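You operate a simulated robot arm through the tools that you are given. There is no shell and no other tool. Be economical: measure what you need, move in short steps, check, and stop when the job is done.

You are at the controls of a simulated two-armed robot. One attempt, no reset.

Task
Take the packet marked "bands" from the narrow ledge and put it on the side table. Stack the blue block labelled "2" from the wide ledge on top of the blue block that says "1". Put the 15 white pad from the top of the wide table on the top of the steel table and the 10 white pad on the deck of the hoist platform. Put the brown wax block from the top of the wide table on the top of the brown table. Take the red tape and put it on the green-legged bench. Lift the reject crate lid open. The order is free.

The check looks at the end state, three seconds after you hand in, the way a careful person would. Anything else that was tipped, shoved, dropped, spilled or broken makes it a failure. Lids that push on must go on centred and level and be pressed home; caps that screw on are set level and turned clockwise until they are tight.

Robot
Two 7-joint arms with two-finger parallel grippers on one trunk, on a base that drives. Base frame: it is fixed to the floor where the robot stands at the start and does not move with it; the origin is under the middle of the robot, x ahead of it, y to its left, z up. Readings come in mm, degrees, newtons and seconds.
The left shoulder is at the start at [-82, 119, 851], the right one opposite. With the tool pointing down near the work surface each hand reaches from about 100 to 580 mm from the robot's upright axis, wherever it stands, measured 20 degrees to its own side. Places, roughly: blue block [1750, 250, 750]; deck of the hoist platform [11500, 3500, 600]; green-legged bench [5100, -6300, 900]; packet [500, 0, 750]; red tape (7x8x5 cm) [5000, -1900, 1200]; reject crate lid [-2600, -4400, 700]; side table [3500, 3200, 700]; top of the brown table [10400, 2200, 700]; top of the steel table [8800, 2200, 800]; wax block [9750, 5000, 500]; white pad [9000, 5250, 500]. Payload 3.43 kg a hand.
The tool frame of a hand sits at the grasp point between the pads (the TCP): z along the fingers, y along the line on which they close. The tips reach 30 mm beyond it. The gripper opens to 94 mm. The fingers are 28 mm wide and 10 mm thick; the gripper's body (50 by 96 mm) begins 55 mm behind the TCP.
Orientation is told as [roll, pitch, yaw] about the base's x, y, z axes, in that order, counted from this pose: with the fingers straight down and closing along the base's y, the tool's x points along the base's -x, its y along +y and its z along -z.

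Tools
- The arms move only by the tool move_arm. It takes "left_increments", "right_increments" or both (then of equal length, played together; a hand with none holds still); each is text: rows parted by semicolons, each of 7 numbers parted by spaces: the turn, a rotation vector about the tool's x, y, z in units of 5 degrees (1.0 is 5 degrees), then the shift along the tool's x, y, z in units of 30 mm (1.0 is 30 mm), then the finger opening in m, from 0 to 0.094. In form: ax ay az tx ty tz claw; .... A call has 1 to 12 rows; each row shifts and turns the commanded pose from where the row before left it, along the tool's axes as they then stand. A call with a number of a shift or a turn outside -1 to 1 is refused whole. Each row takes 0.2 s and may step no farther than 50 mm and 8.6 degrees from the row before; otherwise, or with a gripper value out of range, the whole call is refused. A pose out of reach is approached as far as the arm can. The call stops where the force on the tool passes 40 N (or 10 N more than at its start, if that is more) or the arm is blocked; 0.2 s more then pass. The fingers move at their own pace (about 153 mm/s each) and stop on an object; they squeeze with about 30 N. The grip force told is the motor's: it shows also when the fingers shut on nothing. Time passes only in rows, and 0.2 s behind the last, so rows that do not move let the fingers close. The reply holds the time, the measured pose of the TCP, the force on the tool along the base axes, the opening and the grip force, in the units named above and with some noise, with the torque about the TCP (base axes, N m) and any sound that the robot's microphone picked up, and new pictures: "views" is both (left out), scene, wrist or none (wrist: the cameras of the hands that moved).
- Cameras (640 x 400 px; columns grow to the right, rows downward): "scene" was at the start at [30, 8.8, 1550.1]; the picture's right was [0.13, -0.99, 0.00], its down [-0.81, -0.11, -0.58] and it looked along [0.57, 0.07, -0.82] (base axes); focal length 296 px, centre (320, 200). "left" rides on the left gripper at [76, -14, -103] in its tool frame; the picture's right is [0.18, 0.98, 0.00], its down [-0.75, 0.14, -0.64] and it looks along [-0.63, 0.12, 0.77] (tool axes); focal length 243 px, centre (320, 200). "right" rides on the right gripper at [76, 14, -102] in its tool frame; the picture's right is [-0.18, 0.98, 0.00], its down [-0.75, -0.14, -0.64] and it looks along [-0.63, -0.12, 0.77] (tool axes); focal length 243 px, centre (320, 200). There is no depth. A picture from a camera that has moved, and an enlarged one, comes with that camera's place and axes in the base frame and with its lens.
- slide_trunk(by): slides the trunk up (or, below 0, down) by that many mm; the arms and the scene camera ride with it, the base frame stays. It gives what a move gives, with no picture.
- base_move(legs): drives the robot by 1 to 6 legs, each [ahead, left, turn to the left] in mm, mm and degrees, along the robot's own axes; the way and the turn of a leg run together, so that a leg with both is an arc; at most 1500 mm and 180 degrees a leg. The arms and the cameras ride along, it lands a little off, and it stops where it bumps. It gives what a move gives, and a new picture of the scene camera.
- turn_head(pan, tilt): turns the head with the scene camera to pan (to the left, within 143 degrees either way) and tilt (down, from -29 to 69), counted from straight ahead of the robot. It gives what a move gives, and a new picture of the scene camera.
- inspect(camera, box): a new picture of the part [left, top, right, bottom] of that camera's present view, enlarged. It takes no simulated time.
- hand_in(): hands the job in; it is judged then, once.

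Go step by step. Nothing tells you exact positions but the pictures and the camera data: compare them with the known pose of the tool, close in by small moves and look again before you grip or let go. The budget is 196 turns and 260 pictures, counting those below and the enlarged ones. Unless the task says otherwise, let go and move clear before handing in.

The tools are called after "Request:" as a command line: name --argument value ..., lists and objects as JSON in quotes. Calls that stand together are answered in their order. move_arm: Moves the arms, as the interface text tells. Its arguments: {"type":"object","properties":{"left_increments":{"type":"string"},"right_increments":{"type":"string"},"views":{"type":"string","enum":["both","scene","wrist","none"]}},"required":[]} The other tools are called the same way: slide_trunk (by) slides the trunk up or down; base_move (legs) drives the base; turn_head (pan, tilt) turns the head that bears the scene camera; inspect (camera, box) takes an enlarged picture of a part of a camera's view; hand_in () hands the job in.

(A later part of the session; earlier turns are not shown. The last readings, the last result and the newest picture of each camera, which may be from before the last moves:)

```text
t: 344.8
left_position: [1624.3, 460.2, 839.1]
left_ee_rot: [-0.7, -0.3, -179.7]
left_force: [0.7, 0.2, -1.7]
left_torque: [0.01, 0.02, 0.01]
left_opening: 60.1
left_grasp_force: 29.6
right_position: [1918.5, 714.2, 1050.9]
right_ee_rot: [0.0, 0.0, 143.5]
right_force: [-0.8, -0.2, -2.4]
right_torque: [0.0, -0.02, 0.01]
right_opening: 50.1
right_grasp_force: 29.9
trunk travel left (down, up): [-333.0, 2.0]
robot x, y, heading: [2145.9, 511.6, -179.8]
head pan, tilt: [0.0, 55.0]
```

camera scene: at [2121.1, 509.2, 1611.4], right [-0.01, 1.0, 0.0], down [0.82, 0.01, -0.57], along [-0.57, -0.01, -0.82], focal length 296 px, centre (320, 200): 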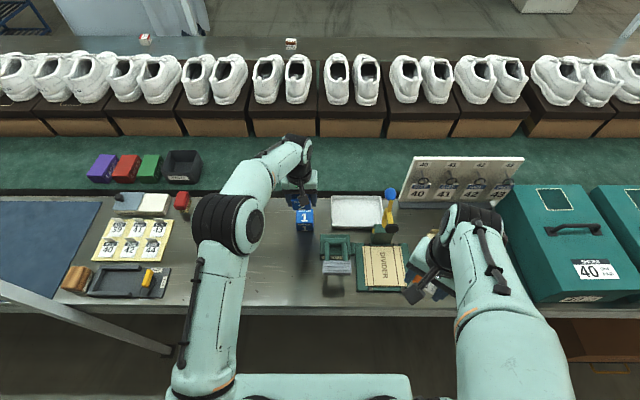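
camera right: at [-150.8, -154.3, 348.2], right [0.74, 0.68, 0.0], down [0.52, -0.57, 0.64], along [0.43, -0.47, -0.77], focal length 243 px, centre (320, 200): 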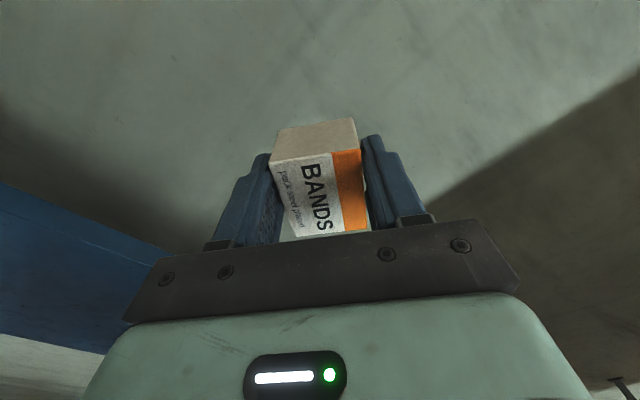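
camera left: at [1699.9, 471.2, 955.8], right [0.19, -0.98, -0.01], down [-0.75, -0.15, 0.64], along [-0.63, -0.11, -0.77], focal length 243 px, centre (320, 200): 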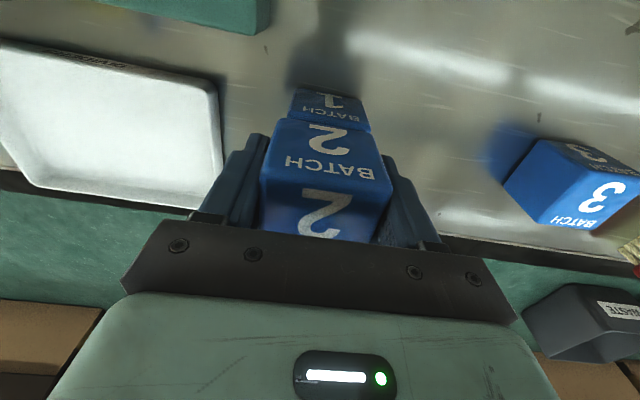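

Still hanging; a few more 1.5 mm steps.

Request:
move_arm --left_increments "0 0 0 0 0 0.05 0.0; 0 0 0 0 0 0.05 0.0; 0 0 0 0 0 0 0.0" --views "none"

Request:
inspect --camera "scene" --box '[260, 180, 350, 242]'

```text
t: 345.6
left_position: [1624.6, 459.4, 837.3]
left_ee_rot: [-0.8, -0.2, -179.7]
left_force: [-0.2, 0.5, 1.1]
left_torque: [-0.01, -0.04, 0.02]
left_opening: 60.0
left_grasp_force: 30.4
right_position: [1918.6, 715.0, 1051.8]
right_ee_rot: [-0.1, 0.1, 143.6]
right_force: [0.3, 0.5, -1.0]
right_torque: [0.02, -0.01, 0.03]
right_opening: 49.7
right_grasp_force: 30.0
trunk travel left (down, up): [-333.0, 2.0]
robot x, y, heading: [2148.6, 510.5, -179.3]
head pan, tilt: [0.0, 55.0]
```

```text
6.45 times, centred on (305, 211) of scene
camera zoom: at [2121.2, 509.4, 1611.5], right [-0.01, 1.0, 0.0], down [0.82, 0.01, -0.57], along [-0.57, -0.01, -0.82], focal length 1907 px, centre (417, 129)
```

zoom: 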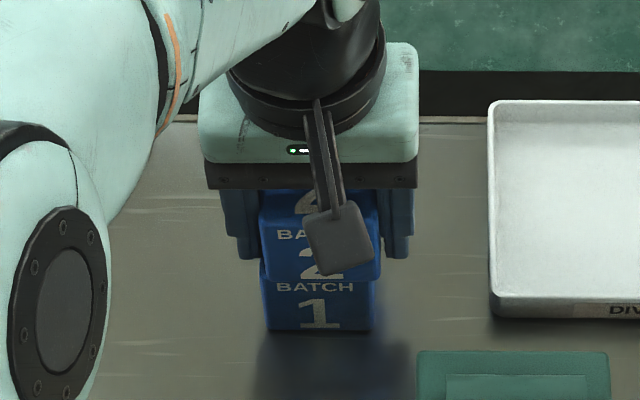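

Contact is beginning; one more small step, then release and retreat straight up.

Request:
move_arm --left_increments "0 0 0 0 0 0.04 0.0; 0 0 0 0 0 0 0.0; 0 0 0 0 0 0 0.07; 0 0 0 0 0 0 0.09; 0 0 0 0 0 0 0.09; 0 0 0 0 0 -0.4 0.09; 0 0 0 0 0 -0.8 0.09; 0 0 0 0 0 -1 0.09; 0 0 0 0 0 -1 0.09; 0 0 0 0 0 -1 0.09; 0 0 0 0 0 -1 0.09; 0 0 0 0 0 -1 0.09" --views "both"

```text
t: 348.2
left_position: [1624.3, 456.7, 1023.0]
left_ee_rot: [-0.8, -0.2, -179.7]
left_force: [0.3, 0.2, -1.6]
left_torque: [0.01, -0.02, -0.01]
left_opening: 89.9
left_grasp_force: 0.1
right_position: [1918.3, 713.9, 1050.6]
right_ee_rot: [0.0, 0.1, 143.7]
right_force: [0.4, 0.6, -1.4]
right_torque: [-0.02, -0.04, 0.0]
right_opening: 49.8
right_grasp_force: 29.6
trunk travel left (down, up): [-333.0, 2.0]
robot x, y, heading: [2146.3, 512.8, -179.1]
head pan, tilt: [0.0, 55.0]
camera scene: at [2121.3, 509.3, 1611.4], right [-0.01, 1.0, 0.0], down [0.82, 0.01, -0.57], along [-0.57, -0.01, -0.82], focal length 296 px, centre (320, 200)
camera left: at [1701.4, 469.7, 1125.9], right [0.19, -0.98, -0.01], down [-0.75, -0.15, 0.64], along [-0.63, -0.11, -0.77], focal length 243 px, centre (320, 200)
```

scene: 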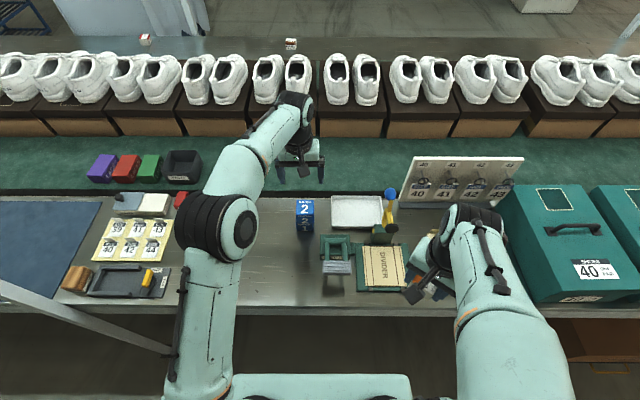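
left: 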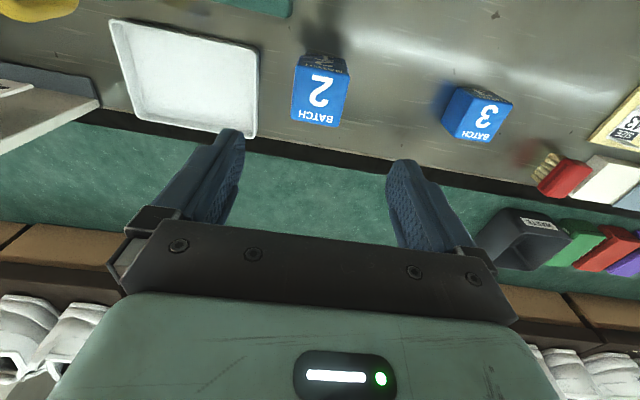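

Request:
inspect --camera "scene" --box '[280, 190, 330, 245]'

Request:
move_arm --left_increments "0 0 0 1 0 -0.5 0.094; 0 0 0 1 0 -0.5 0.094; 0 0 0 1 0 -0.5 0.094; 0 0 0 1 0 -0.5 0.094; 0 0 0 1 0 0 0.094; 0 0 0 1 0 0 0.094; 0 0 0 1 0 0 0.094" --views "none"

```text
7.27 times, centred on (305, 218) of scene
camera zoom: at [2121.3, 509.3, 1611.4], right [-0.01, 1.0, 0.0], down [0.82, 0.01, -0.57], along [-0.57, -0.01, -0.82], focal length 2150 px, centre (429, 73)
```

zoom: 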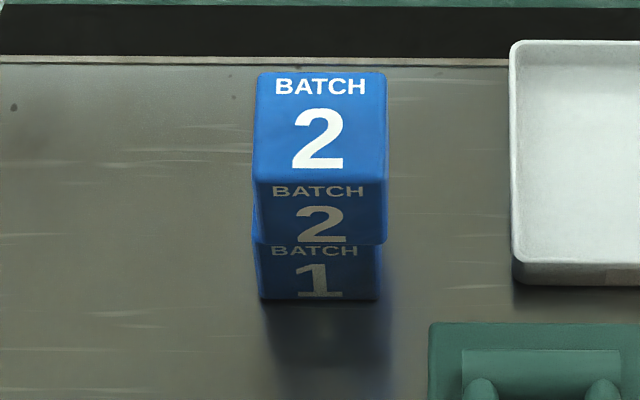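

```text
t: 349.8
left_position: [1836.0, 456.0, 1081.2]
left_ee_rot: [-0.8, -0.3, -179.7]
left_force: [0.0, 0.7, -0.9]
left_torque: [0.0, 0.0, 0.0]
left_opening: 93.9
left_grasp_force: 0.0
right_position: [1918.8, 712.9, 1051.4]
right_ee_rot: [0.0, 0.1, 143.6]
right_force: [0.5, 0.2, -1.2]
right_torque: [-0.01, 0.0, 0.0]
right_opening: 49.8
right_grasp_force: 29.6
trunk travel left (down, up): [-333.0, 2.0]
robot x, y, heading: [2145.5, 509.2, -179.6]
head pan, tilt: [0.0, 55.0]
```

The stack is good. Now to the side table with the packet.

Request:
base_move --legs '[[-1300, 0, 0], [0, 0, -90], [1100, 0, 0]]'

Request:
turn_head --pan 0 --tilt 30

```text
t: 365.3
left_position: [3333.8, 1955.5, 1082.1]
left_ee_rot: [-0.9, -0.2, 91.2]
left_force: [0.2, 0.0, -0.2]
left_torque: [0.01, 0.0, -0.04]
left_opening: 93.8
left_grasp_force: 0.1
right_position: [3592.9, 1876.3, 1050.7]
right_ee_rot: [0.0, 0.1, 54.5]
right_force: [0.6, -0.9, -1.8]
right_torque: [-0.02, 0.04, 0.03]
right_opening: 49.8
right_grasp_force: 29.9
trunk travel left (down, up): [-333.0, 2.0]
robot x, y, heading: [3392.8, 1646.3, 91.3]
head pan, tilt: [0.0, 55.0]
camera scene: at [3394.3, 1672.0, 1611.4], right [1.0, 0.03, 0.0], down [0.02, -0.82, -0.57], along [-0.01, 0.57, -0.82], focal length 296 px, centre (320, 200)
```

scene: 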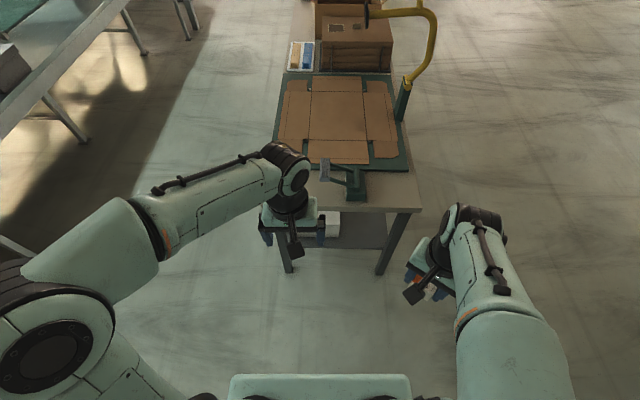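

```text
t: 366.2
left_position: [3332.6, 1955.5, 1083.0]
left_ee_rot: [-0.8, -0.3, 91.2]
left_force: [0.4, 0.7, -1.3]
left_torque: [0.0, -0.03, 0.07]
left_opening: 93.8
left_grasp_force: 0.0
right_position: [3592.6, 1875.0, 1050.9]
right_ee_rot: [-0.1, 0.1, 54.4]
right_force: [-0.1, -0.5, -1.4]
right_torque: [-0.02, 0.01, 0.04]
right_opening: 50.1
right_grasp_force: 30.0
trunk travel left (down, up): [-333.0, 2.0]
robot x, y, heading: [3390.4, 1648.8, 91.3]
head pan, tilt: [0.0, 30.0]
camera scene: at [3393.8, 1690.4, 1647.4], right [1.0, 0.03, 0.0], down [0.01, -0.5, -0.87], along [-0.02, 0.87, -0.5], focal length 296 px, centre (320, 200)
```

scene: 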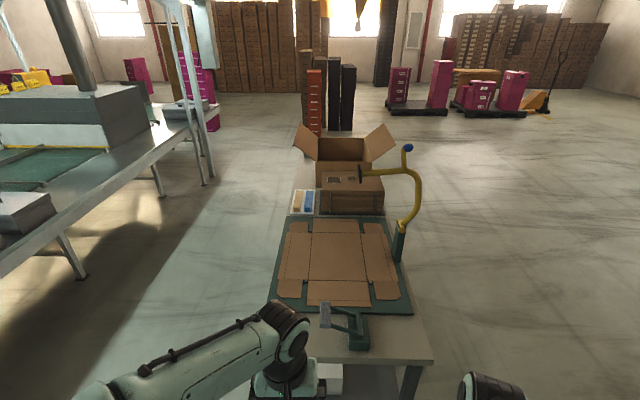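

The side table has free room at its front-right corner, around (3685, 2370). Position the base for the right hand.

Request:
base_move --legs '[[240, -95, -1.3]]'

Request:
turn_head --pan -15 --tilt 55

Request:
inspect --camera "right" --box '[0, 0, 640, 400]'

```text
t: 368.1
left_position: [3431.8, 2199.9, 1081.4]
left_ee_rot: [-0.9, -0.2, 90.1]
left_force: [-0.2, 1.0, 0.4]
left_torque: [0.01, 0.02, 0.01]
left_opening: 93.8
left_grasp_force: 0.1
right_position: [3689.7, 2115.5, 1051.5]
right_ee_rot: [-0.1, 0.1, 53.4]
right_force: [-0.1, 0.5, -0.7]
right_torque: [-0.04, 0.04, 0.01]
right_opening: 49.9
right_grasp_force: 30.3
trunk travel left (down, up): [-333.0, 2.0]
robot x, y, heading: [3487.9, 1889.8, 90.4]
head pan, tilt: [0.0, 30.0]
camera scene: at [3487.3, 1933.4, 1647.3], right [1.0, 0.01, 0.0], down [0.0, -0.5, -0.87], along [-0.01, 0.87, -0.5], focal length 296 px, centre (320, 200)
```

scene: 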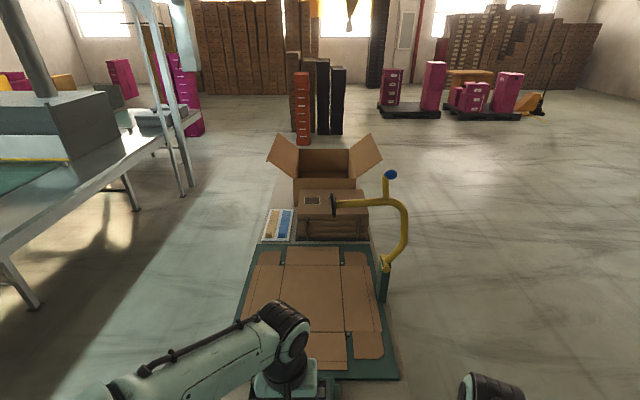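

```text
t: 369.0
left_position: [3431.5, 2199.8, 1082.3]
left_ee_rot: [-0.9, -0.2, 90.1]
left_force: [0.1, 0.1, -0.1]
left_torque: [-0.02, 0.0, 0.03]
left_opening: 93.9
left_grasp_force: 0.0
right_position: [3689.9, 2116.0, 1050.6]
right_ee_rot: [0.0, 0.1, 53.5]
right_force: [-0.1, -0.4, -0.7]
right_torque: [-0.02, 0.04, 0.01]
right_opening: 50.0
right_grasp_force: 29.5
trunk travel left (down, up): [-333.0, 2.0]
robot x, y, heading: [3482.1, 1887.4, 90.5]
head pan, tilt: [-15.0, 55.0]
camera scene: at [3505.9, 1913.0, 1611.5], right [0.97, -0.25, 0.0], down [-0.21, -0.79, -0.57], along [0.14, 0.56, -0.82], focal length 296 px, centre (320, 200)
```

scene: 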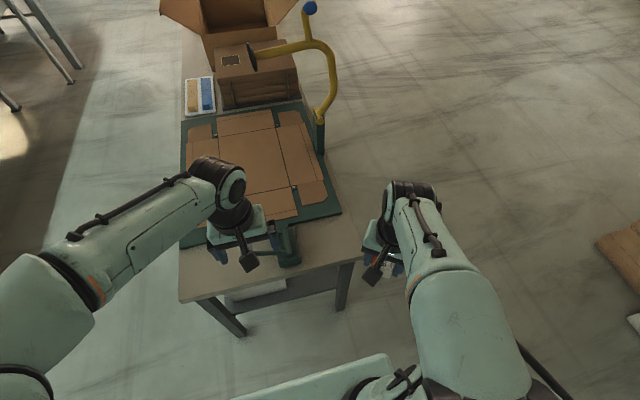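

```text
1.00 times, centred on (320, 200) of right (not enlarged: the box is as wide or as high as the picture)
camera zoom: at [3632.1, 2062.9, 1153.9], right [-0.68, 0.73, 0.0], down [0.56, 0.52, 0.64], along [0.47, 0.44, -0.77], focal length 243 px, centre (320, 200)
```

zoom: 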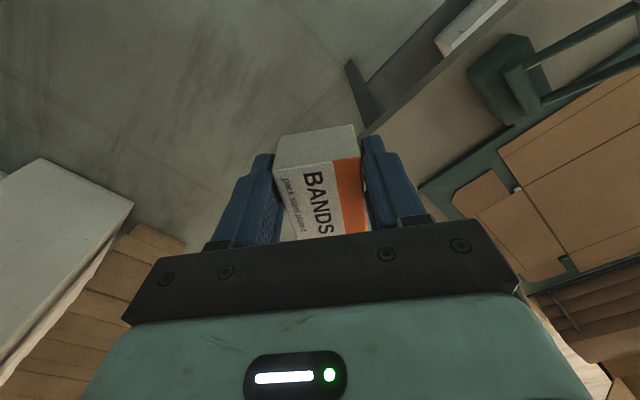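

Table z≈690, free spot about (3650, 2370). Move the right hand over it.

Request:
move_arm --right_increments "0 0 0 -0.4 0.4 0.2 0.0; 0 0 0 -0.6 0.61 0.4 0.0; 0 0 0 -0.6 0.61 0.6 0.0; 0 0 0 -0.6 0.61 0.6 0.0; 0 0 0 -0.6 0.61 0.6 0.0; 0 0 0 -0.6 0.61 0.6 0.0; 0 0 0 -0.6 0.61 0.6 0.0; 0 0 0 -0.6 0.61 0.6 0.0; 0 0 0 -0.6 0.61 0.6 0.0; 0 0 0 -0.5 0.51 0.6 0.0; 0 0 0 -0.3 0.31 0.6 0.0; 0 0 0 0 0 0.6 0.0" --views "both"

```text
t: 371.6
left_position: [3431.7, 2200.0, 1081.7]
left_ee_rot: [-0.8, -0.2, 90.1]
left_force: [0.2, 0.1, -0.3]
left_torque: [-0.01, -0.02, 0.03]
left_opening: 93.9
left_grasp_force: 0.1
right_position: [3650.5, 2367.5, 851.8]
right_ee_rot: [0.0, 0.1, 53.5]
right_force: [0.4, 0.0, -1.5]
right_torque: [-0.02, 0.04, 0.04]
right_opening: 49.7
right_grasp_force: 30.5
trunk travel left (down, up): [-333.0, 2.0]
robot x, y, heading: [3486.0, 1884.3, 90.4]
head pan, tilt: [-15.0, 55.0]
camera scene: at [3506.2, 1913.3, 1611.4], right [0.97, -0.25, 0.0], down [-0.21, -0.79, -0.57], along [0.14, 0.55, -0.82], focal length 296 px, centre (320, 200)
camera right: at [3593.0, 2315.4, 954.8], right [-0.68, 0.73, 0.0], down [0.56, 0.52, 0.64], along [0.47, 0.43, -0.77], focal length 243 px, centre (320, 200)
```

scene: 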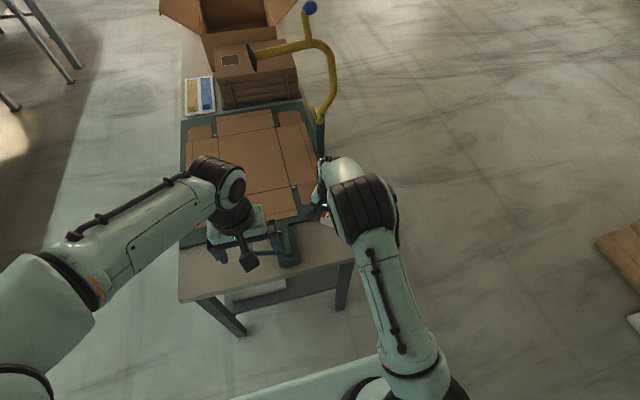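
right: 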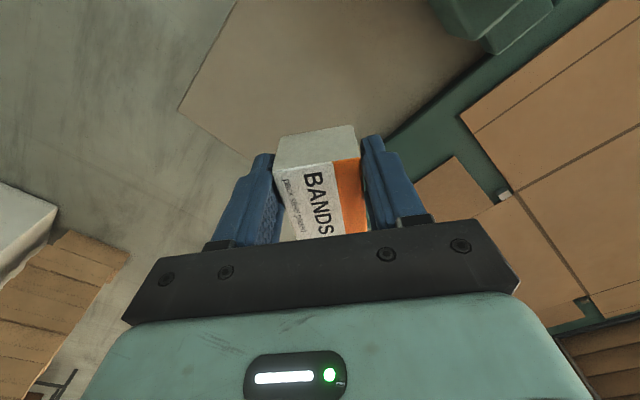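

Clear landing spot. Descend, then creep to contact.

Request:
move_arm --right_increments "0 0 0 0 0 0.7 0.0; 0 0 0 0 0 0.7 0.0; 0 0 0 0 0 0.7 0.0; 0 0 0 0 0 0.7 0.0; 0 0 0 0 0 0.5 0.0; 0 0 0 0 0 0.3 0.0; 0 0 0 0 0 0.1 0.0; 0 0 0 0 0 0.1 0.0; 0 0 0 0 0 0 0.0" --views "wrist"

```text
t: 373.1
left_position: [3431.5, 2199.7, 1083.0]
left_ee_rot: [-0.9, -0.3, 90.1]
left_force: [0.3, 0.9, -0.5]
left_torque: [-0.01, 0.01, -0.01]
left_opening: 94.1
left_grasp_force: 0.1
right_position: [3648.7, 2371.7, 749.8]
right_ee_rot: [0.4, -0.3, 53.5]
right_force: [-0.2, -3.9, 17.9]
right_torque: [-0.51, -0.39, -0.11]
right_opening: 49.9
right_grasp_force: 29.4
trunk travel left (down, up): [-333.0, 2.0]
robot x, y, heading: [3481.3, 1890.4, 90.7]
head pan, tilt: [-15.0, 55.0]
stopped in row 7 (right hand): the force on the tool passed its limit at 51 N (the readings are from after the stop); the commanded pose is now the measured one
camera right: at [3591.8, 2318.0, 852.5], right [-0.68, 0.73, 0.01], down [0.56, 0.52, 0.65], along [0.47, 0.44, -0.76], focal length 243 px, centre (320, 200)
```

right: 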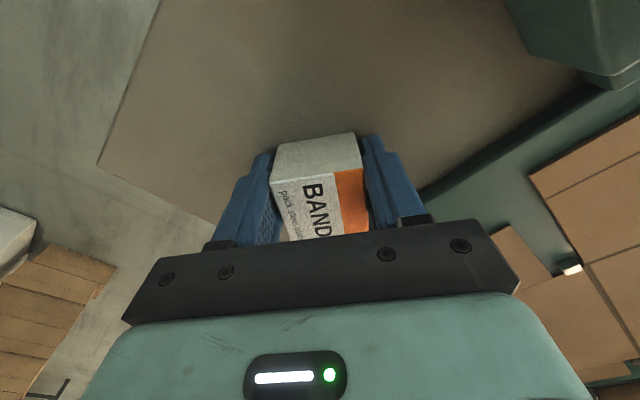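

Contact (table z≈710). Ease slightly and release.

Request:
move_arm --right_increments "0 0 0 0 0 -0.06 0.0; 0 0 0 0 0 0 0.06; 0 0 0 0 0 0 0.09; 0 0 0 0 0 0 0.09; 0 0 0 0 0 -0.4 0.09; 0 0 0 0 0 -0.8 0.09; 0 0 0 0 0 -1 0.09; 0 0 0 0 0 -1 0.09; 0 0 0 0 0 -1 0.09; 0 0 0 0 0 -1 0.09; 0 0 0 0 0 -1 0.09" --views "both"

```text
t: 375.4
left_position: [3431.5, 2199.1, 1081.5]
left_ee_rot: [-0.8, -0.2, 90.1]
left_force: [-0.4, 0.7, 0.0]
left_torque: [0.01, -0.04, -0.01]
left_opening: 94.1
left_grasp_force: 0.1
right_position: [3650.5, 2369.3, 936.1]
right_ee_rot: [0.2, -0.1, 53.4]
right_force: [0.6, -0.1, -0.4]
right_torque: [0.0, 0.03, -0.01]
right_opening: 89.9
right_grasp_force: 0.1
trunk travel left (down, up): [-333.0, 2.0]
robot x, y, heading: [3483.8, 1886.4, 90.4]
head pan, tilt: [-15.0, 55.0]
camera scene: at [3506.0, 1912.7, 1611.4], right [0.97, -0.25, 0.0], down [-0.21, -0.79, -0.57], along [0.14, 0.56, -0.82], focal length 296 px, centre (320, 200)
camera right: at [3593.0, 2315.6, 1038.3], right [-0.68, 0.73, 0.0], down [0.56, 0.52, 0.64], along [0.47, 0.44, -0.77], focal length 243 px, centre (320, 200)
```

scene: 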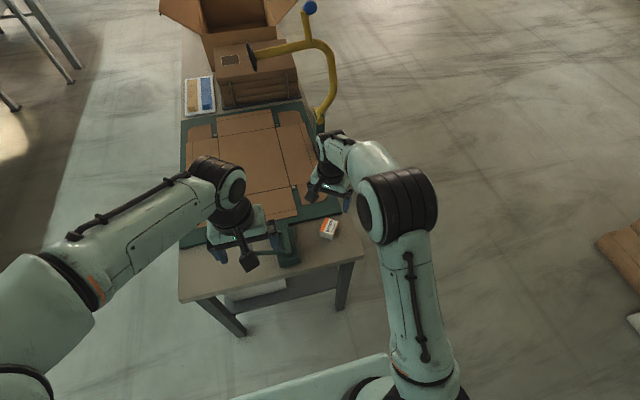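
right: 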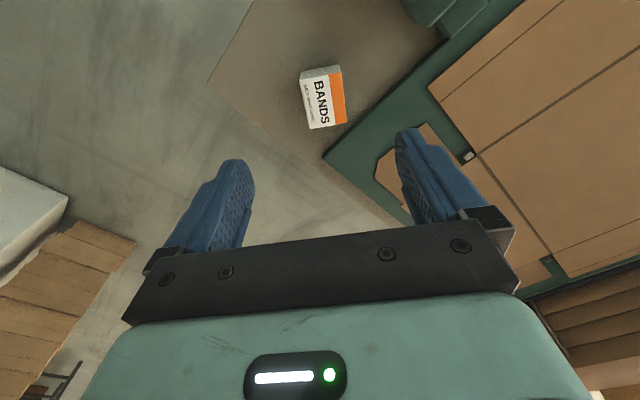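

Packet placed. Raise, square and retract the right hand, then back off and look toward the far end.

Request:
move_arm --right_increments "0 0 0 0 0 -1 0.094; 0 0 0 0 0 -1 0.094; 0 0 -0.93 0 0 -0.8 0.094; 0 0 -0.93 0 0 0 0.094; 0 0 -0.93 0 0 0 0.094; 0 0 -0.93 0 0 0 0.094; 0 0 -0.93 0 0 0 0.094; 0 0 -0.93 0 0 0 0.094; 0 0 -0.93 0 0 0 0.094; 0 0 -0.93 0 0 0 0.094; 0 0 0 1 0 0 0.094; 0 0 0 1 0 0 0.094" --views "none"

Request:
move_arm --right_increments "0 0 0 1 0 0 0.094; 0 0 0 1 0 0 0.094; 0 0 0 1 0 0 0.094; 0 0 0 1 0 0 0.094; 0 0 0 1 0 0 0.094" --views "none"

Request:
base_move --legs '[[-500, 0, 0], [0, 0, -60]]'

Request:
turn_head --pan 0 --tilt 12

```text
t: 378.1
left_position: [3430.5, 2199.9, 1081.2]
left_ee_rot: [-0.8, -0.2, 90.1]
left_force: [-0.1, 0.7, -0.3]
left_torque: [-0.02, 0.01, 0.01]
left_opening: 94.1
left_grasp_force: 0.1
right_position: [3650.8, 2309.6, 1021.8]
right_ee_rot: [0.2, -0.2, 90.8]
right_force: [-0.3, -0.8, 0.2]
right_torque: [-0.03, 0.0, 0.0]
right_opening: 93.9
right_grasp_force: 0.1
trunk travel left (down, up): [-333.0, 2.0]
robot x, y, heading: [3484.7, 1889.3, 90.6]
head pan, tilt: [-15.0, 55.0]
```

```text
t: 379.2
left_position: [3432.2, 2200.2, 1082.3]
left_ee_rot: [-0.8, -0.2, 90.1]
left_force: [0.1, 0.1, 0.2]
left_torque: [0.0, 0.03, -0.04]
left_opening: 94.0
left_grasp_force: 0.1
right_position: [3651.8, 2161.2, 1017.8]
right_ee_rot: [0.1, -0.5, 90.7]
right_force: [0.0, 0.5, -0.2]
right_torque: [-0.03, -0.03, 0.02]
right_opening: 93.9
right_grasp_force: 0.2
trunk travel left (down, up): [-333.0, 2.0]
robot x, y, heading: [3485.2, 1892.2, 90.4]
head pan, tilt: [-15.0, 55.0]
```

```text
t: 384.9
left_position: [3732.4, 1589.7, 1082.5]
left_ee_rot: [-0.8, -0.2, 30.2]
left_force: [0.1, -0.3, -0.6]
left_torque: [-0.01, -0.04, 0.0]
left_opening: 94.0
left_grasp_force: 0.1
right_position: [3810.1, 1378.8, 1018.4]
right_ee_rot: [0.1, -0.3, 30.8]
right_force: [0.2, 0.1, -0.1]
right_torque: [0.0, 0.0, 0.0]
right_opening: 94.1
right_grasp_force: 0.1
trunk travel left (down, up): [-333.0, 2.0]
robot x, y, heading: [3491.4, 1384.9, 30.6]
head pan, tilt: [-15.0, 55.0]
camera scene: at [3522.1, 1382.9, 1611.4], right [0.27, -0.96, 0.0], down [-0.79, -0.22, -0.57], along [0.55, 0.15, -0.82], focal length 296 px, centre (320, 200)
```

scene: 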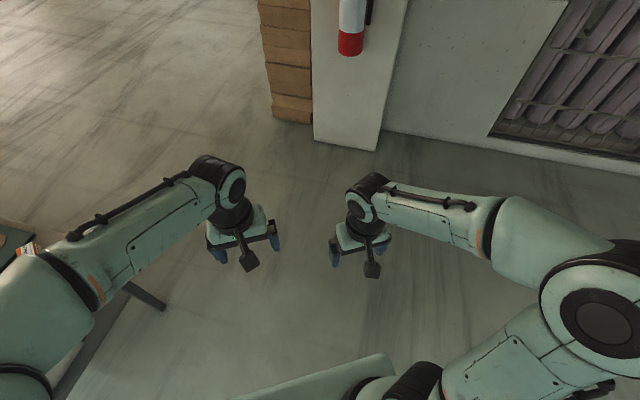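

```text
t: 385.9
left_position: [3731.0, 1589.0, 1081.5]
left_ee_rot: [-0.7, -0.2, 30.3]
left_force: [-0.1, -0.2, -1.1]
left_torque: [-0.01, 0.0, 0.02]
left_opening: 93.8
left_grasp_force: 0.1
right_position: [3809.5, 1379.5, 1017.5]
right_ee_rot: [0.2, -0.3, 30.8]
right_force: [-0.2, 1.2, -0.6]
right_torque: [0.0, 0.01, 0.0]
right_opening: 93.9
right_grasp_force: 0.1
trunk travel left (down, up): [-333.0, 2.0]
robot x, y, heading: [3490.7, 1388.5, 30.6]
head pan, tilt: [0.0, 12.0]
camera scene: at [3533.0, 1410.9, 1676.5], right [0.51, -0.86, 0.0], down [-0.18, -0.11, -0.98], along [0.84, 0.5, -0.21], focal length 296 px, centre (320, 200)
```

scene: 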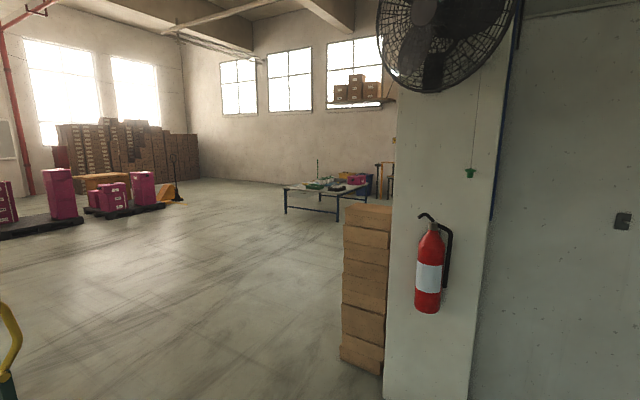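

The pillar and a box stack stand near (5350, 2300). Drive around between it and the side table toward the low wide table.

Request:
base_move --legs '[[900, 0, 0], [0, 0, 29.5], [1200, 0, 0], [0, 0, -35], [1500, 0, 0]]'

Request:
turn_head --pan -35 --tilt 15

```text
t: 406.5
left_position: [6424.7, 3767.2, 1081.8]
left_ee_rot: [-0.9, -0.2, 27.5]
left_force: [-1.1, -0.1, -0.3]
left_torque: [-0.02, 0.03, 0.01]
left_opening: 93.8
left_grasp_force: 0.0
right_position: [6492.9, 3552.7, 1018.1]
right_ee_rot: [0.2, -0.4, 28.1]
right_force: [-0.4, -0.5, 0.4]
right_torque: [0.01, -0.02, 0.0]
right_opening: 94.1
right_grasp_force: 0.0
trunk travel left (down, up): [-333.0, 2.0]
robot x, y, heading: [6173.1, 3572.6, 27.9]
head pan, tilt: [0.0, 12.0]
camera scene: at [6217.4, 3597.9, 1676.5], right [0.47, -0.88, 0.0], down [-0.18, -0.1, -0.98], along [0.87, 0.46, -0.21], focal length 296 px, centre (320, 200)
```

scene: 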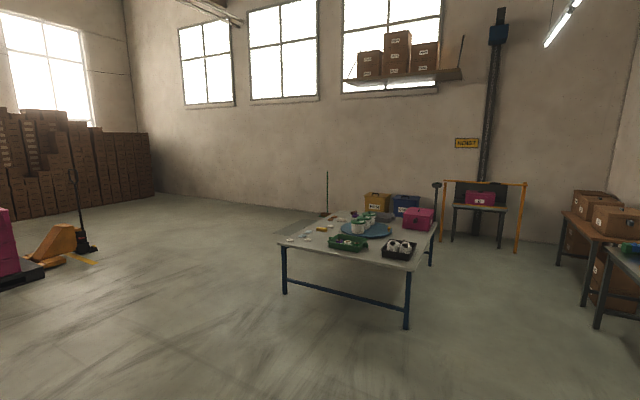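

```text
t: 407.5
left_position: [6424.9, 3766.6, 1081.1]
left_ee_rot: [-0.7, -0.2, 27.4]
left_force: [0.0, -0.4, -0.5]
left_torque: [0.01, 0.03, 0.02]
left_opening: 94.1
left_grasp_force: 0.1
right_position: [6493.6, 3552.2, 1017.6]
right_ee_rot: [0.0, -0.3, 28.1]
right_force: [-0.4, -1.0, -0.1]
right_torque: [0.01, -0.04, -0.02]
right_opening: 93.9
right_grasp_force: 0.1
trunk travel left (down, up): [-333.0, 2.0]
robot x, y, heading: [6168.3, 3577.5, 27.9]
head pan, tilt: [-35.0, 15.0]
camera scene: at [6227.6, 3542.8, 1671.7], right [-0.12, -0.99, 0.0], down [-0.26, 0.03, -0.97], along [0.96, -0.12, -0.26], focal length 296 px, centre (320, 200)
```

scene: 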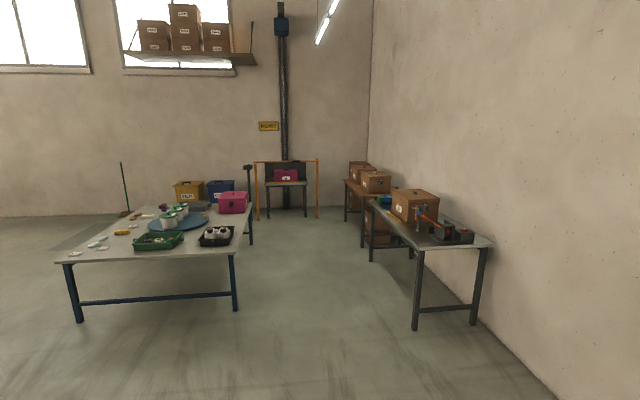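

The wide table spans about x 8650–10150, y 4000–5450. Enlarge to see the small items.

Request:
turn_head --pan 5 --tilt 15

Request:
inspect --camera "scene" --box '[280, 160, 480, 270]'

```text
t: 408.5
left_position: [6425.2, 3768.4, 1081.9]
left_ee_rot: [-0.7, -0.1, 27.5]
left_force: [0.6, -0.1, -0.2]
left_torque: [0.02, -0.01, 0.01]
left_opening: 93.7
left_grasp_force: 0.0
right_position: [6492.3, 3552.7, 1018.2]
right_ee_rot: [0.1, -0.3, 28.2]
right_force: [-0.4, 0.4, -0.1]
right_torque: [-0.02, -0.02, -0.03]
right_opening: 94.1
right_grasp_force: 0.0
trunk travel left (down, up): [-333.0, 2.0]
robot x, y, heading: [6168.9, 3576.4, 28.1]
head pan, tilt: [5.0, 15.0]
camera scene: at [6213.6, 3604.9, 1671.7], right [0.54, -0.84, 0.0], down [-0.22, -0.14, -0.97], along [0.81, 0.52, -0.26], focal length 296 px, centre (320, 200)
```

scene: 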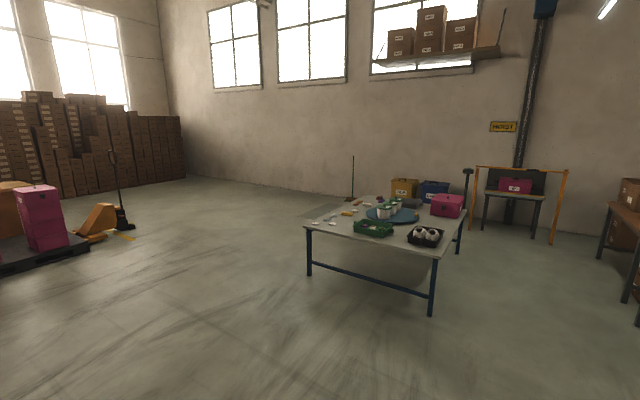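

```text
3.20 times, centred on (380, 215) of scene
camera zoom: at [6213.6, 3604.9, 1671.7], right [0.54, -0.84, 0.0], down [-0.22, -0.14, -0.97], along [0.81, 0.52, -0.26], focal length 946 px, centre (128, 152)
```

zoom: 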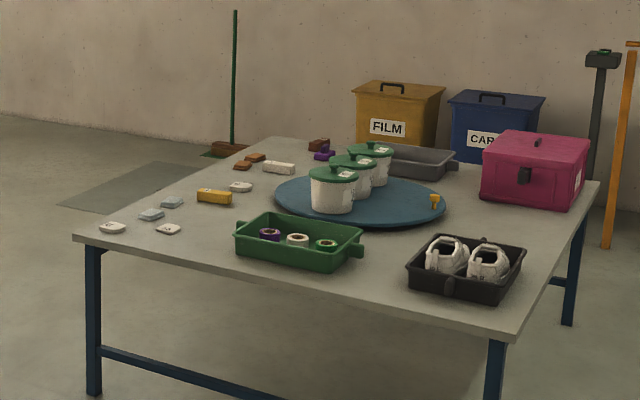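

All small items are near the table's left edge (y≈5470). Drive around to that side and face -y.

Request:
base_move --legs '[[0, 0, 24.3], [1500, 0, 0], [1500, 0, 0], [0, 0, -52.3], [1050, 0, 0], [0, 0, -90]]'

Request:
turn_head --pan 0 --tilt 50

```text
t: 435.6
left_position: [9189.1, 5519.2, 1081.4]
left_ee_rot: [-0.7, -0.3, -96.2]
left_force: [-0.4, 0.1, -0.1]
left_torque: [-0.01, -0.01, 0.01]
left_opening: 94.0
left_grasp_force: 0.1
right_position: [8972.9, 5581.1, 1018.4]
right_ee_rot: [0.1, -0.3, -95.7]
right_force: [0.4, 0.8, 0.5]
right_torque: [-0.03, -0.01, 0.02]
right_opening: 94.3
right_grasp_force: 0.0
trunk travel left (down, up): [-333.0, 2.0]
robot x, y, heading: [9172.6, 5833.8, -96.1]
head pan, tilt: [5.0, 15.0]
camera scene: at [9176.1, 5785.1, 1671.7], right [-1.0, 0.02, 0.0], down [0.0, 0.26, -0.97], along [-0.02, -0.97, -0.26], focal length 296 px, centre (320, 200)
```

scene: 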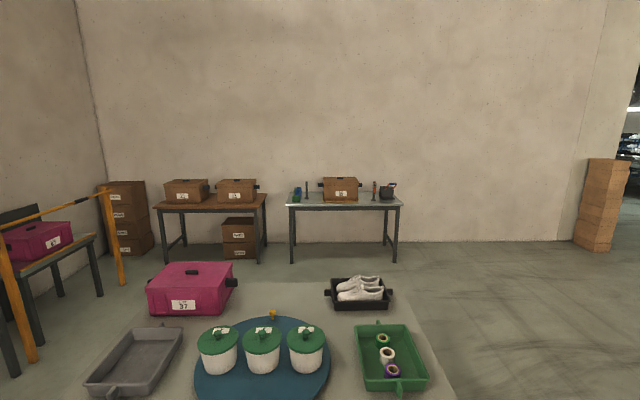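

```text
t: 436.7
left_position: [9189.2, 5519.0, 1082.6]
left_ee_rot: [-0.9, -0.2, -96.3]
left_force: [-0.5, -1.2, -0.8]
left_torque: [0.01, -0.03, 0.0]
left_opening: 94.0
left_grasp_force: 0.0
right_position: [8973.0, 5581.4, 1018.5]
right_ee_rot: [0.1, -0.3, -95.7]
right_force: [-0.3, -0.1, -0.2]
right_torque: [0.0, -0.01, -0.03]
right_opening: 93.9
right_grasp_force: 0.1
trunk travel left (down, up): [-333.0, 2.0]
robot x, y, heading: [9170.8, 5834.3, -96.2]
head pan, tilt: [0.0, 50.0]
camera scene: at [9169.7, 5801.9, 1618.0], right [-0.99, 0.11, 0.0], down [0.08, 0.76, -0.64], along [-0.07, -0.64, -0.77], focal length 296 px, centre (320, 200)
```

scene: 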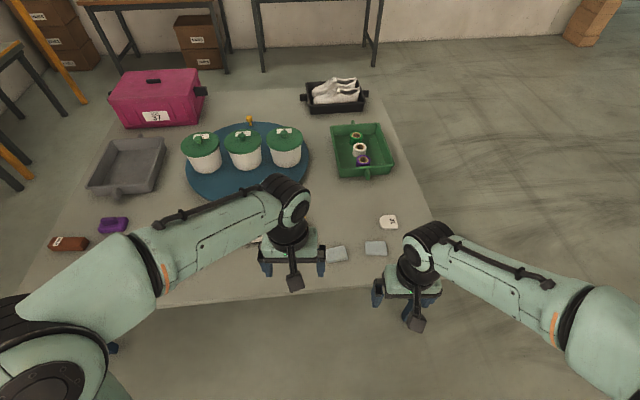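

Request:
base_move --legs '[[-150, 0, 6]]'

Request:
inspect --camera "scene" --box '[260, 140, 460, 260]'

Request:
inspect --camera "right" --box '[0, 0, 640, 400]'

Request:
inspect --camera "left" --box '[0, 0, 640, 400]'

```text
t: 438.0
left_position: [9230.5, 5668.7, 1081.7]
left_ee_rot: [-0.7, -0.2, -90.5]
left_force: [-0.9, -0.5, 0.1]
left_torque: [0.0, 0.02, -0.01]
left_opening: 94.3
left_grasp_force: 0.0
right_position: [9009.2, 5709.2, 1019.4]
right_ee_rot: [0.1, -0.3, -89.9]
right_force: [-0.7, 1.0, -1.0]
right_torque: [0.02, 0.02, 0.0]
right_opening: 93.8
right_grasp_force: 0.0
trunk travel left (down, up): [-333.0, 2.0]
robot x, y, heading: [9179.9, 5984.2, -90.1]
head pan, tilt: [0.0, 50.0]
camera scene: at [9181.1, 5948.6, 1618.2], right [-1.0, 0.0, 0.0], down [0.0, 0.77, -0.64], along [0.0, -0.64, -0.77], focal length 296 px, centre (320, 200)
```

scene: 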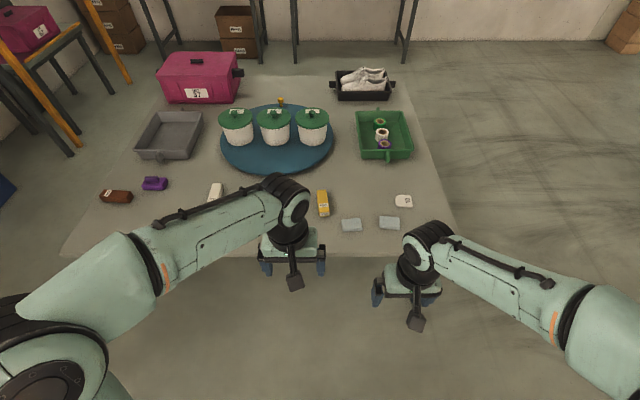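

```text
3.20 times, centred on (360, 200) of scene
camera zoom: at [9181.1, 5948.6, 1618.2], right [-1.0, 0.0, 0.0], down [0.0, 0.77, -0.64], along [0.0, -0.64, -0.77], focal length 946 px, centre (192, 200)
```

zoom: 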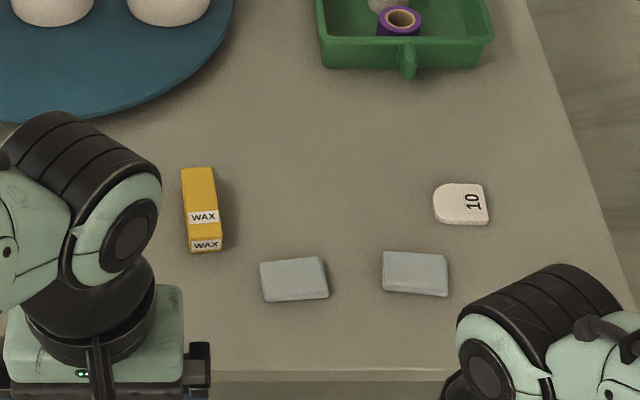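

```text
1.00 times, centred on (320, 200) of right (not enlarged: the box is as wide or as high as the picture)
camera zoom: at [9022.0, 5785.2, 1120.9], right [0.98, -0.18, 0.0], down [-0.14, -0.75, 0.65], along [-0.12, -0.64, -0.76], focal length 243 px, centre (320, 200)
```

zoom: 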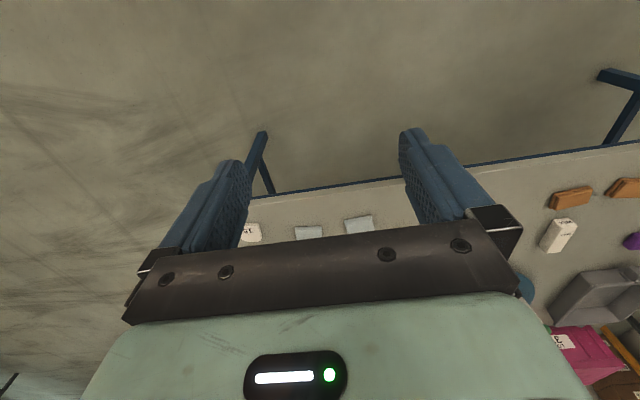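

```text
1.00 times, centred on (320, 200) of left (not enlarged: the box is as wide or as high as the picture)
camera zoom: at [9217.4, 5745.3, 1185.1], right [0.98, 0.18, -0.02], down [0.15, -0.75, 0.64], along [0.1, -0.63, -0.77], focal length 243 px, centre (320, 200)
```

zoom: 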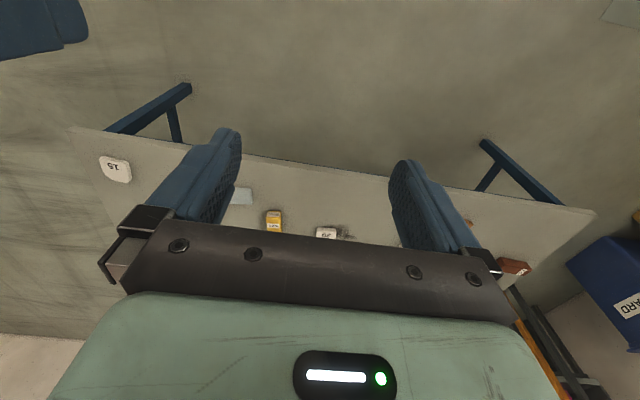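

Pads "10" (≈8813, 5126) and "15" (≈8713, 5284) found; table z≈605, edge y≈5380. Move the base to about (8790, 5660) and look closely.

Request:
base_move --legs '[[0, -400, 0], [310, 0, 0]]'

Request:
inspect --camera "right" --box '[0, 0, 640, 400]'

Request:
inspect --camera "left" --box '[0, 0, 640, 400]'

```text
t: 443.8
left_position: [8830.1, 5360.6, 1081.5]
left_ee_rot: [-0.8, -0.2, -90.2]
left_force: [-0.2, -0.3, 0.8]
left_torque: [0.02, 0.02, 0.02]
left_opening: 94.1
left_grasp_force: 0.1
right_position: [8609.6, 5400.7, 1018.3]
right_ee_rot: [0.1, -0.3, -89.7]
right_force: [0.2, -0.2, -0.6]
right_torque: [0.01, 0.02, 0.01]
right_opening: 93.8
right_grasp_force: 0.0
trunk travel left (down, up): [-333.0, 2.0]
robot x, y, heading: [8779.0, 5673.1, -89.9]
head pan, tilt: [0.0, 50.0]
camera scene: at [8781.1, 5639.7, 1617.8], right [-1.0, 0.0, 0.0], down [0.0, 0.77, -0.64], along [0.0, -0.64, -0.77], focal length 296 px, centre (320, 200)
```

scene: 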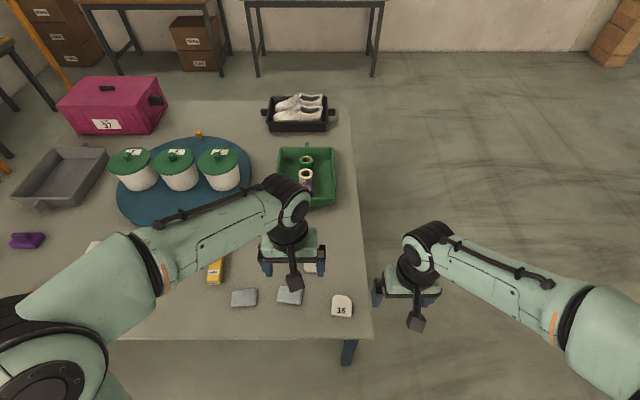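

```text
1.00 times, centred on (320, 200) of right (not enlarged: the box is as wide or as high as the picture)
camera zoom: at [8622.4, 5476.2, 1120.3], right [0.98, -0.18, 0.0], down [-0.14, -0.75, 0.65], along [-0.11, -0.64, -0.76], focal length 243 px, centre (320, 200)
```

zoom: 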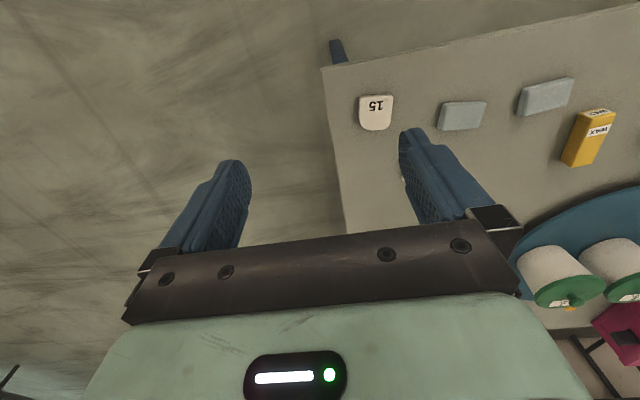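

```text
1.00 times, centred on (320, 200) of left (not enlarged: the box is as wide or as high as the picture)
camera zoom: at [8817.9, 5436.7, 1184.5], right [0.98, 0.18, -0.02], down [0.15, -0.75, 0.64], along [0.1, -0.63, -0.77], focal length 243 px, centre (320, 200)
```

zoom: 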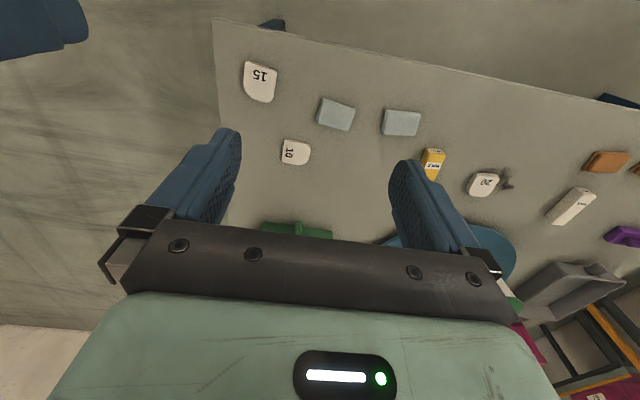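

Request:
inspect --camera "left" --box '[220, 40, 340, 180]'

Request:
inspect --camera "scene" --box '[280, 240, 380, 330]'

Request:
inspect --camera "left" --box '[460, 100, 640, 260]'

```text
2.86 times, centred on (280, 110) of left
camera zoom: at [8817.9, 5436.7, 1184.5], right [0.98, 0.18, -0.02], down [0.15, -0.75, 0.64], along [0.1, -0.63, -0.77], focal length 693 px, centre (434, 457)
```

zoom: 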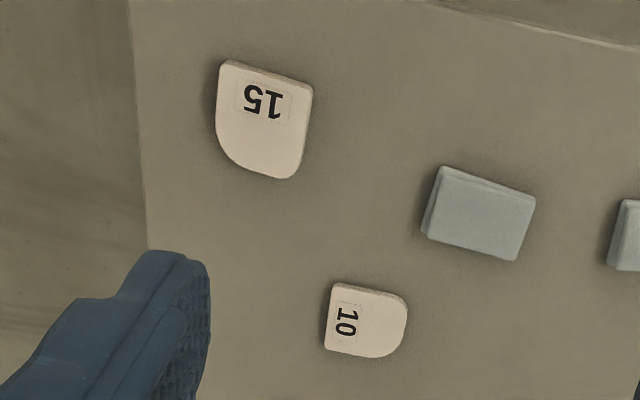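

```text
4.44 times, centred on (330, 285) of scene
camera zoom: at [8781.1, 5639.7, 1617.8], right [-1.0, 0.0, 0.0], down [0.0, 0.77, -0.64], along [0.0, -0.64, -0.77], focal length 1314 px, centre (276, -178)
```

zoom: 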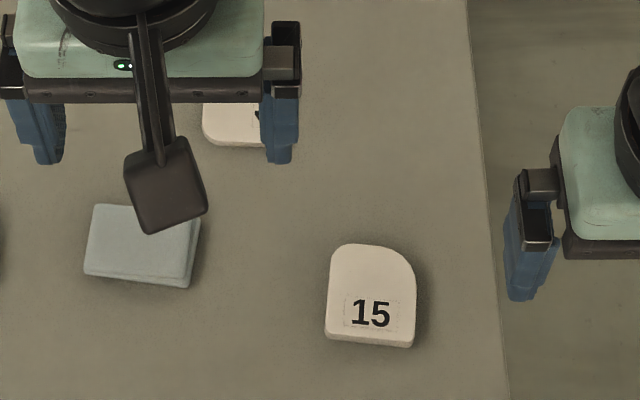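

```text
2.50 times, centred on (550, 180) of left
camera zoom: at [8817.9, 5436.7, 1184.5], right [0.98, 0.18, -0.02], down [0.15, -0.75, 0.64], along [0.1, -0.63, -0.77], focal length 606 px, centre (-255, 250)
```

zoom: 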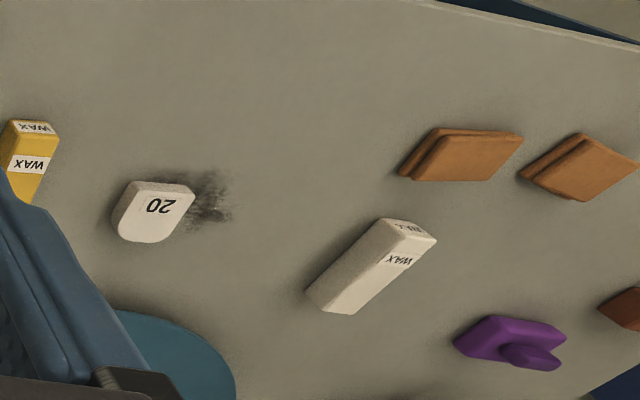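

Pad 15 ≈ (8706, 5272), top z≈614, yawed about -4.5°; it's about 69 mm across. Move the right hand over it.

Request:
move_arm --right_increments "0 0 0.45 -0.72 0.53 0.8 0.094; 0 0 0.45 -0.72 0.53 0.8 0.094; 0 0 0 -0.72 0.53 0.8 0.094; 0 0 0 -0.72 0.53 0.8 0.094; 0 0 0 -0.72 0.53 0.8 0.094; 0 0 0 -0.7 0.55 0.8 0.094; 0 0 0 0 0 1 0.094; 0 0 0 0 0 1 0.094; 0 0 0 0 0 1 0.094; 0 0 0 0 0 1 0.094; 0 0 0 0 0 0.7 0.094" --views "both"

```text
t: 446.2
left_position: [8830.2, 5359.9, 1082.0]
left_ee_rot: [-0.8, -0.1, -90.3]
left_force: [0.3, 0.0, -0.3]
left_torque: [0.0, -0.01, 0.01]
left_opening: 93.9
left_grasp_force: 0.2
right_position: [8699.1, 5266.0, 732.9]
right_ee_rot: [0.0, -0.4, -94.2]
right_force: [-0.9, 0.4, 0.1]
right_torque: [-0.02, 0.02, -0.01]
right_opening: 94.1
right_grasp_force: 0.0
trunk travel left (down, up): [-333.0, 2.0]
robot x, y, heading: [8777.1, 5672.9, -90.3]
head pan, tilt: [0.0, 50.0]
camera scene: at [8781.2, 5639.2, 1617.9], right [-1.0, 0.0, 0.0], down [0.0, 0.77, -0.64], along [0.0, -0.64, -0.77], focal length 296 px, centre (320, 200)
camera right: at [8717.2, 5340.5, 835.3], right [0.97, -0.26, 0.0], down [-0.2, -0.74, 0.65], along [-0.16, -0.63, -0.76], focal length 243 px, centre (320, 200)
```

scene: 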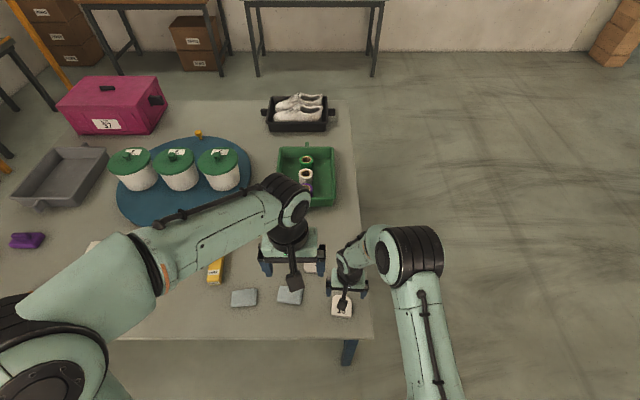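
right: 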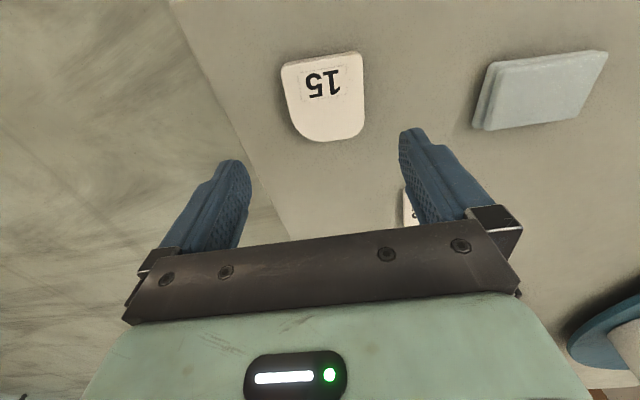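

Pad is offset (+6, +6) from the hand; correct and descend close to the table.

Request:
move_arm --right_increments "0 0 0 0.21 0.18 1 0.094; 0 0 0 0 0 1 0.094; 0 0 0 0 0 0.8 0.094; 0 0 0 0 0 0.2 0.094; 0 0 0 0 0 0 0.094" --views "wrist"

```text
t: 447.4
left_position: [8831.0, 5359.4, 1079.2]
left_ee_rot: [-0.8, -0.2, -90.2]
left_force: [-0.5, 0.0, -0.1]
left_torque: [-0.01, 0.01, -0.04]
left_opening: 93.9
left_grasp_force: 0.1
right_position: [8704.2, 5269.0, 644.3]
right_ee_rot: [0.1, -0.3, -94.2]
right_force: [-0.3, 0.6, 0.5]
right_torque: [-0.01, 0.0, -0.01]
right_opening: 93.8
right_grasp_force: 0.1
trunk travel left (down, up): [-333.0, 2.0]
robot x, y, heading: [8778.0, 5672.0, -89.8]
head pan, tilt: [0.0, 50.0]
camera right: at [8723.0, 5344.7, 745.8], right [0.97, -0.26, 0.0], down [-0.2, -0.74, 0.65], along [-0.16, -0.63, -0.76], focal length 243 px, centre (320, 200)
```

right: 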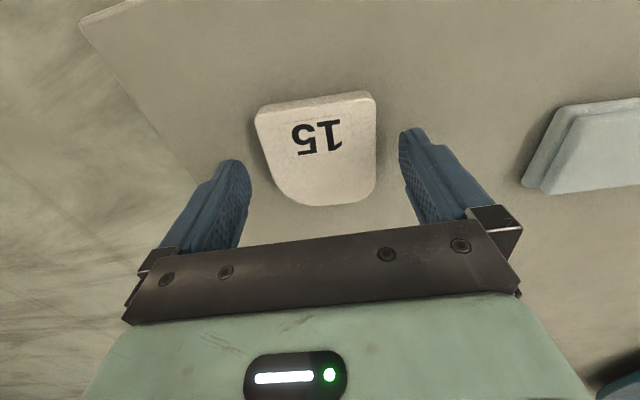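

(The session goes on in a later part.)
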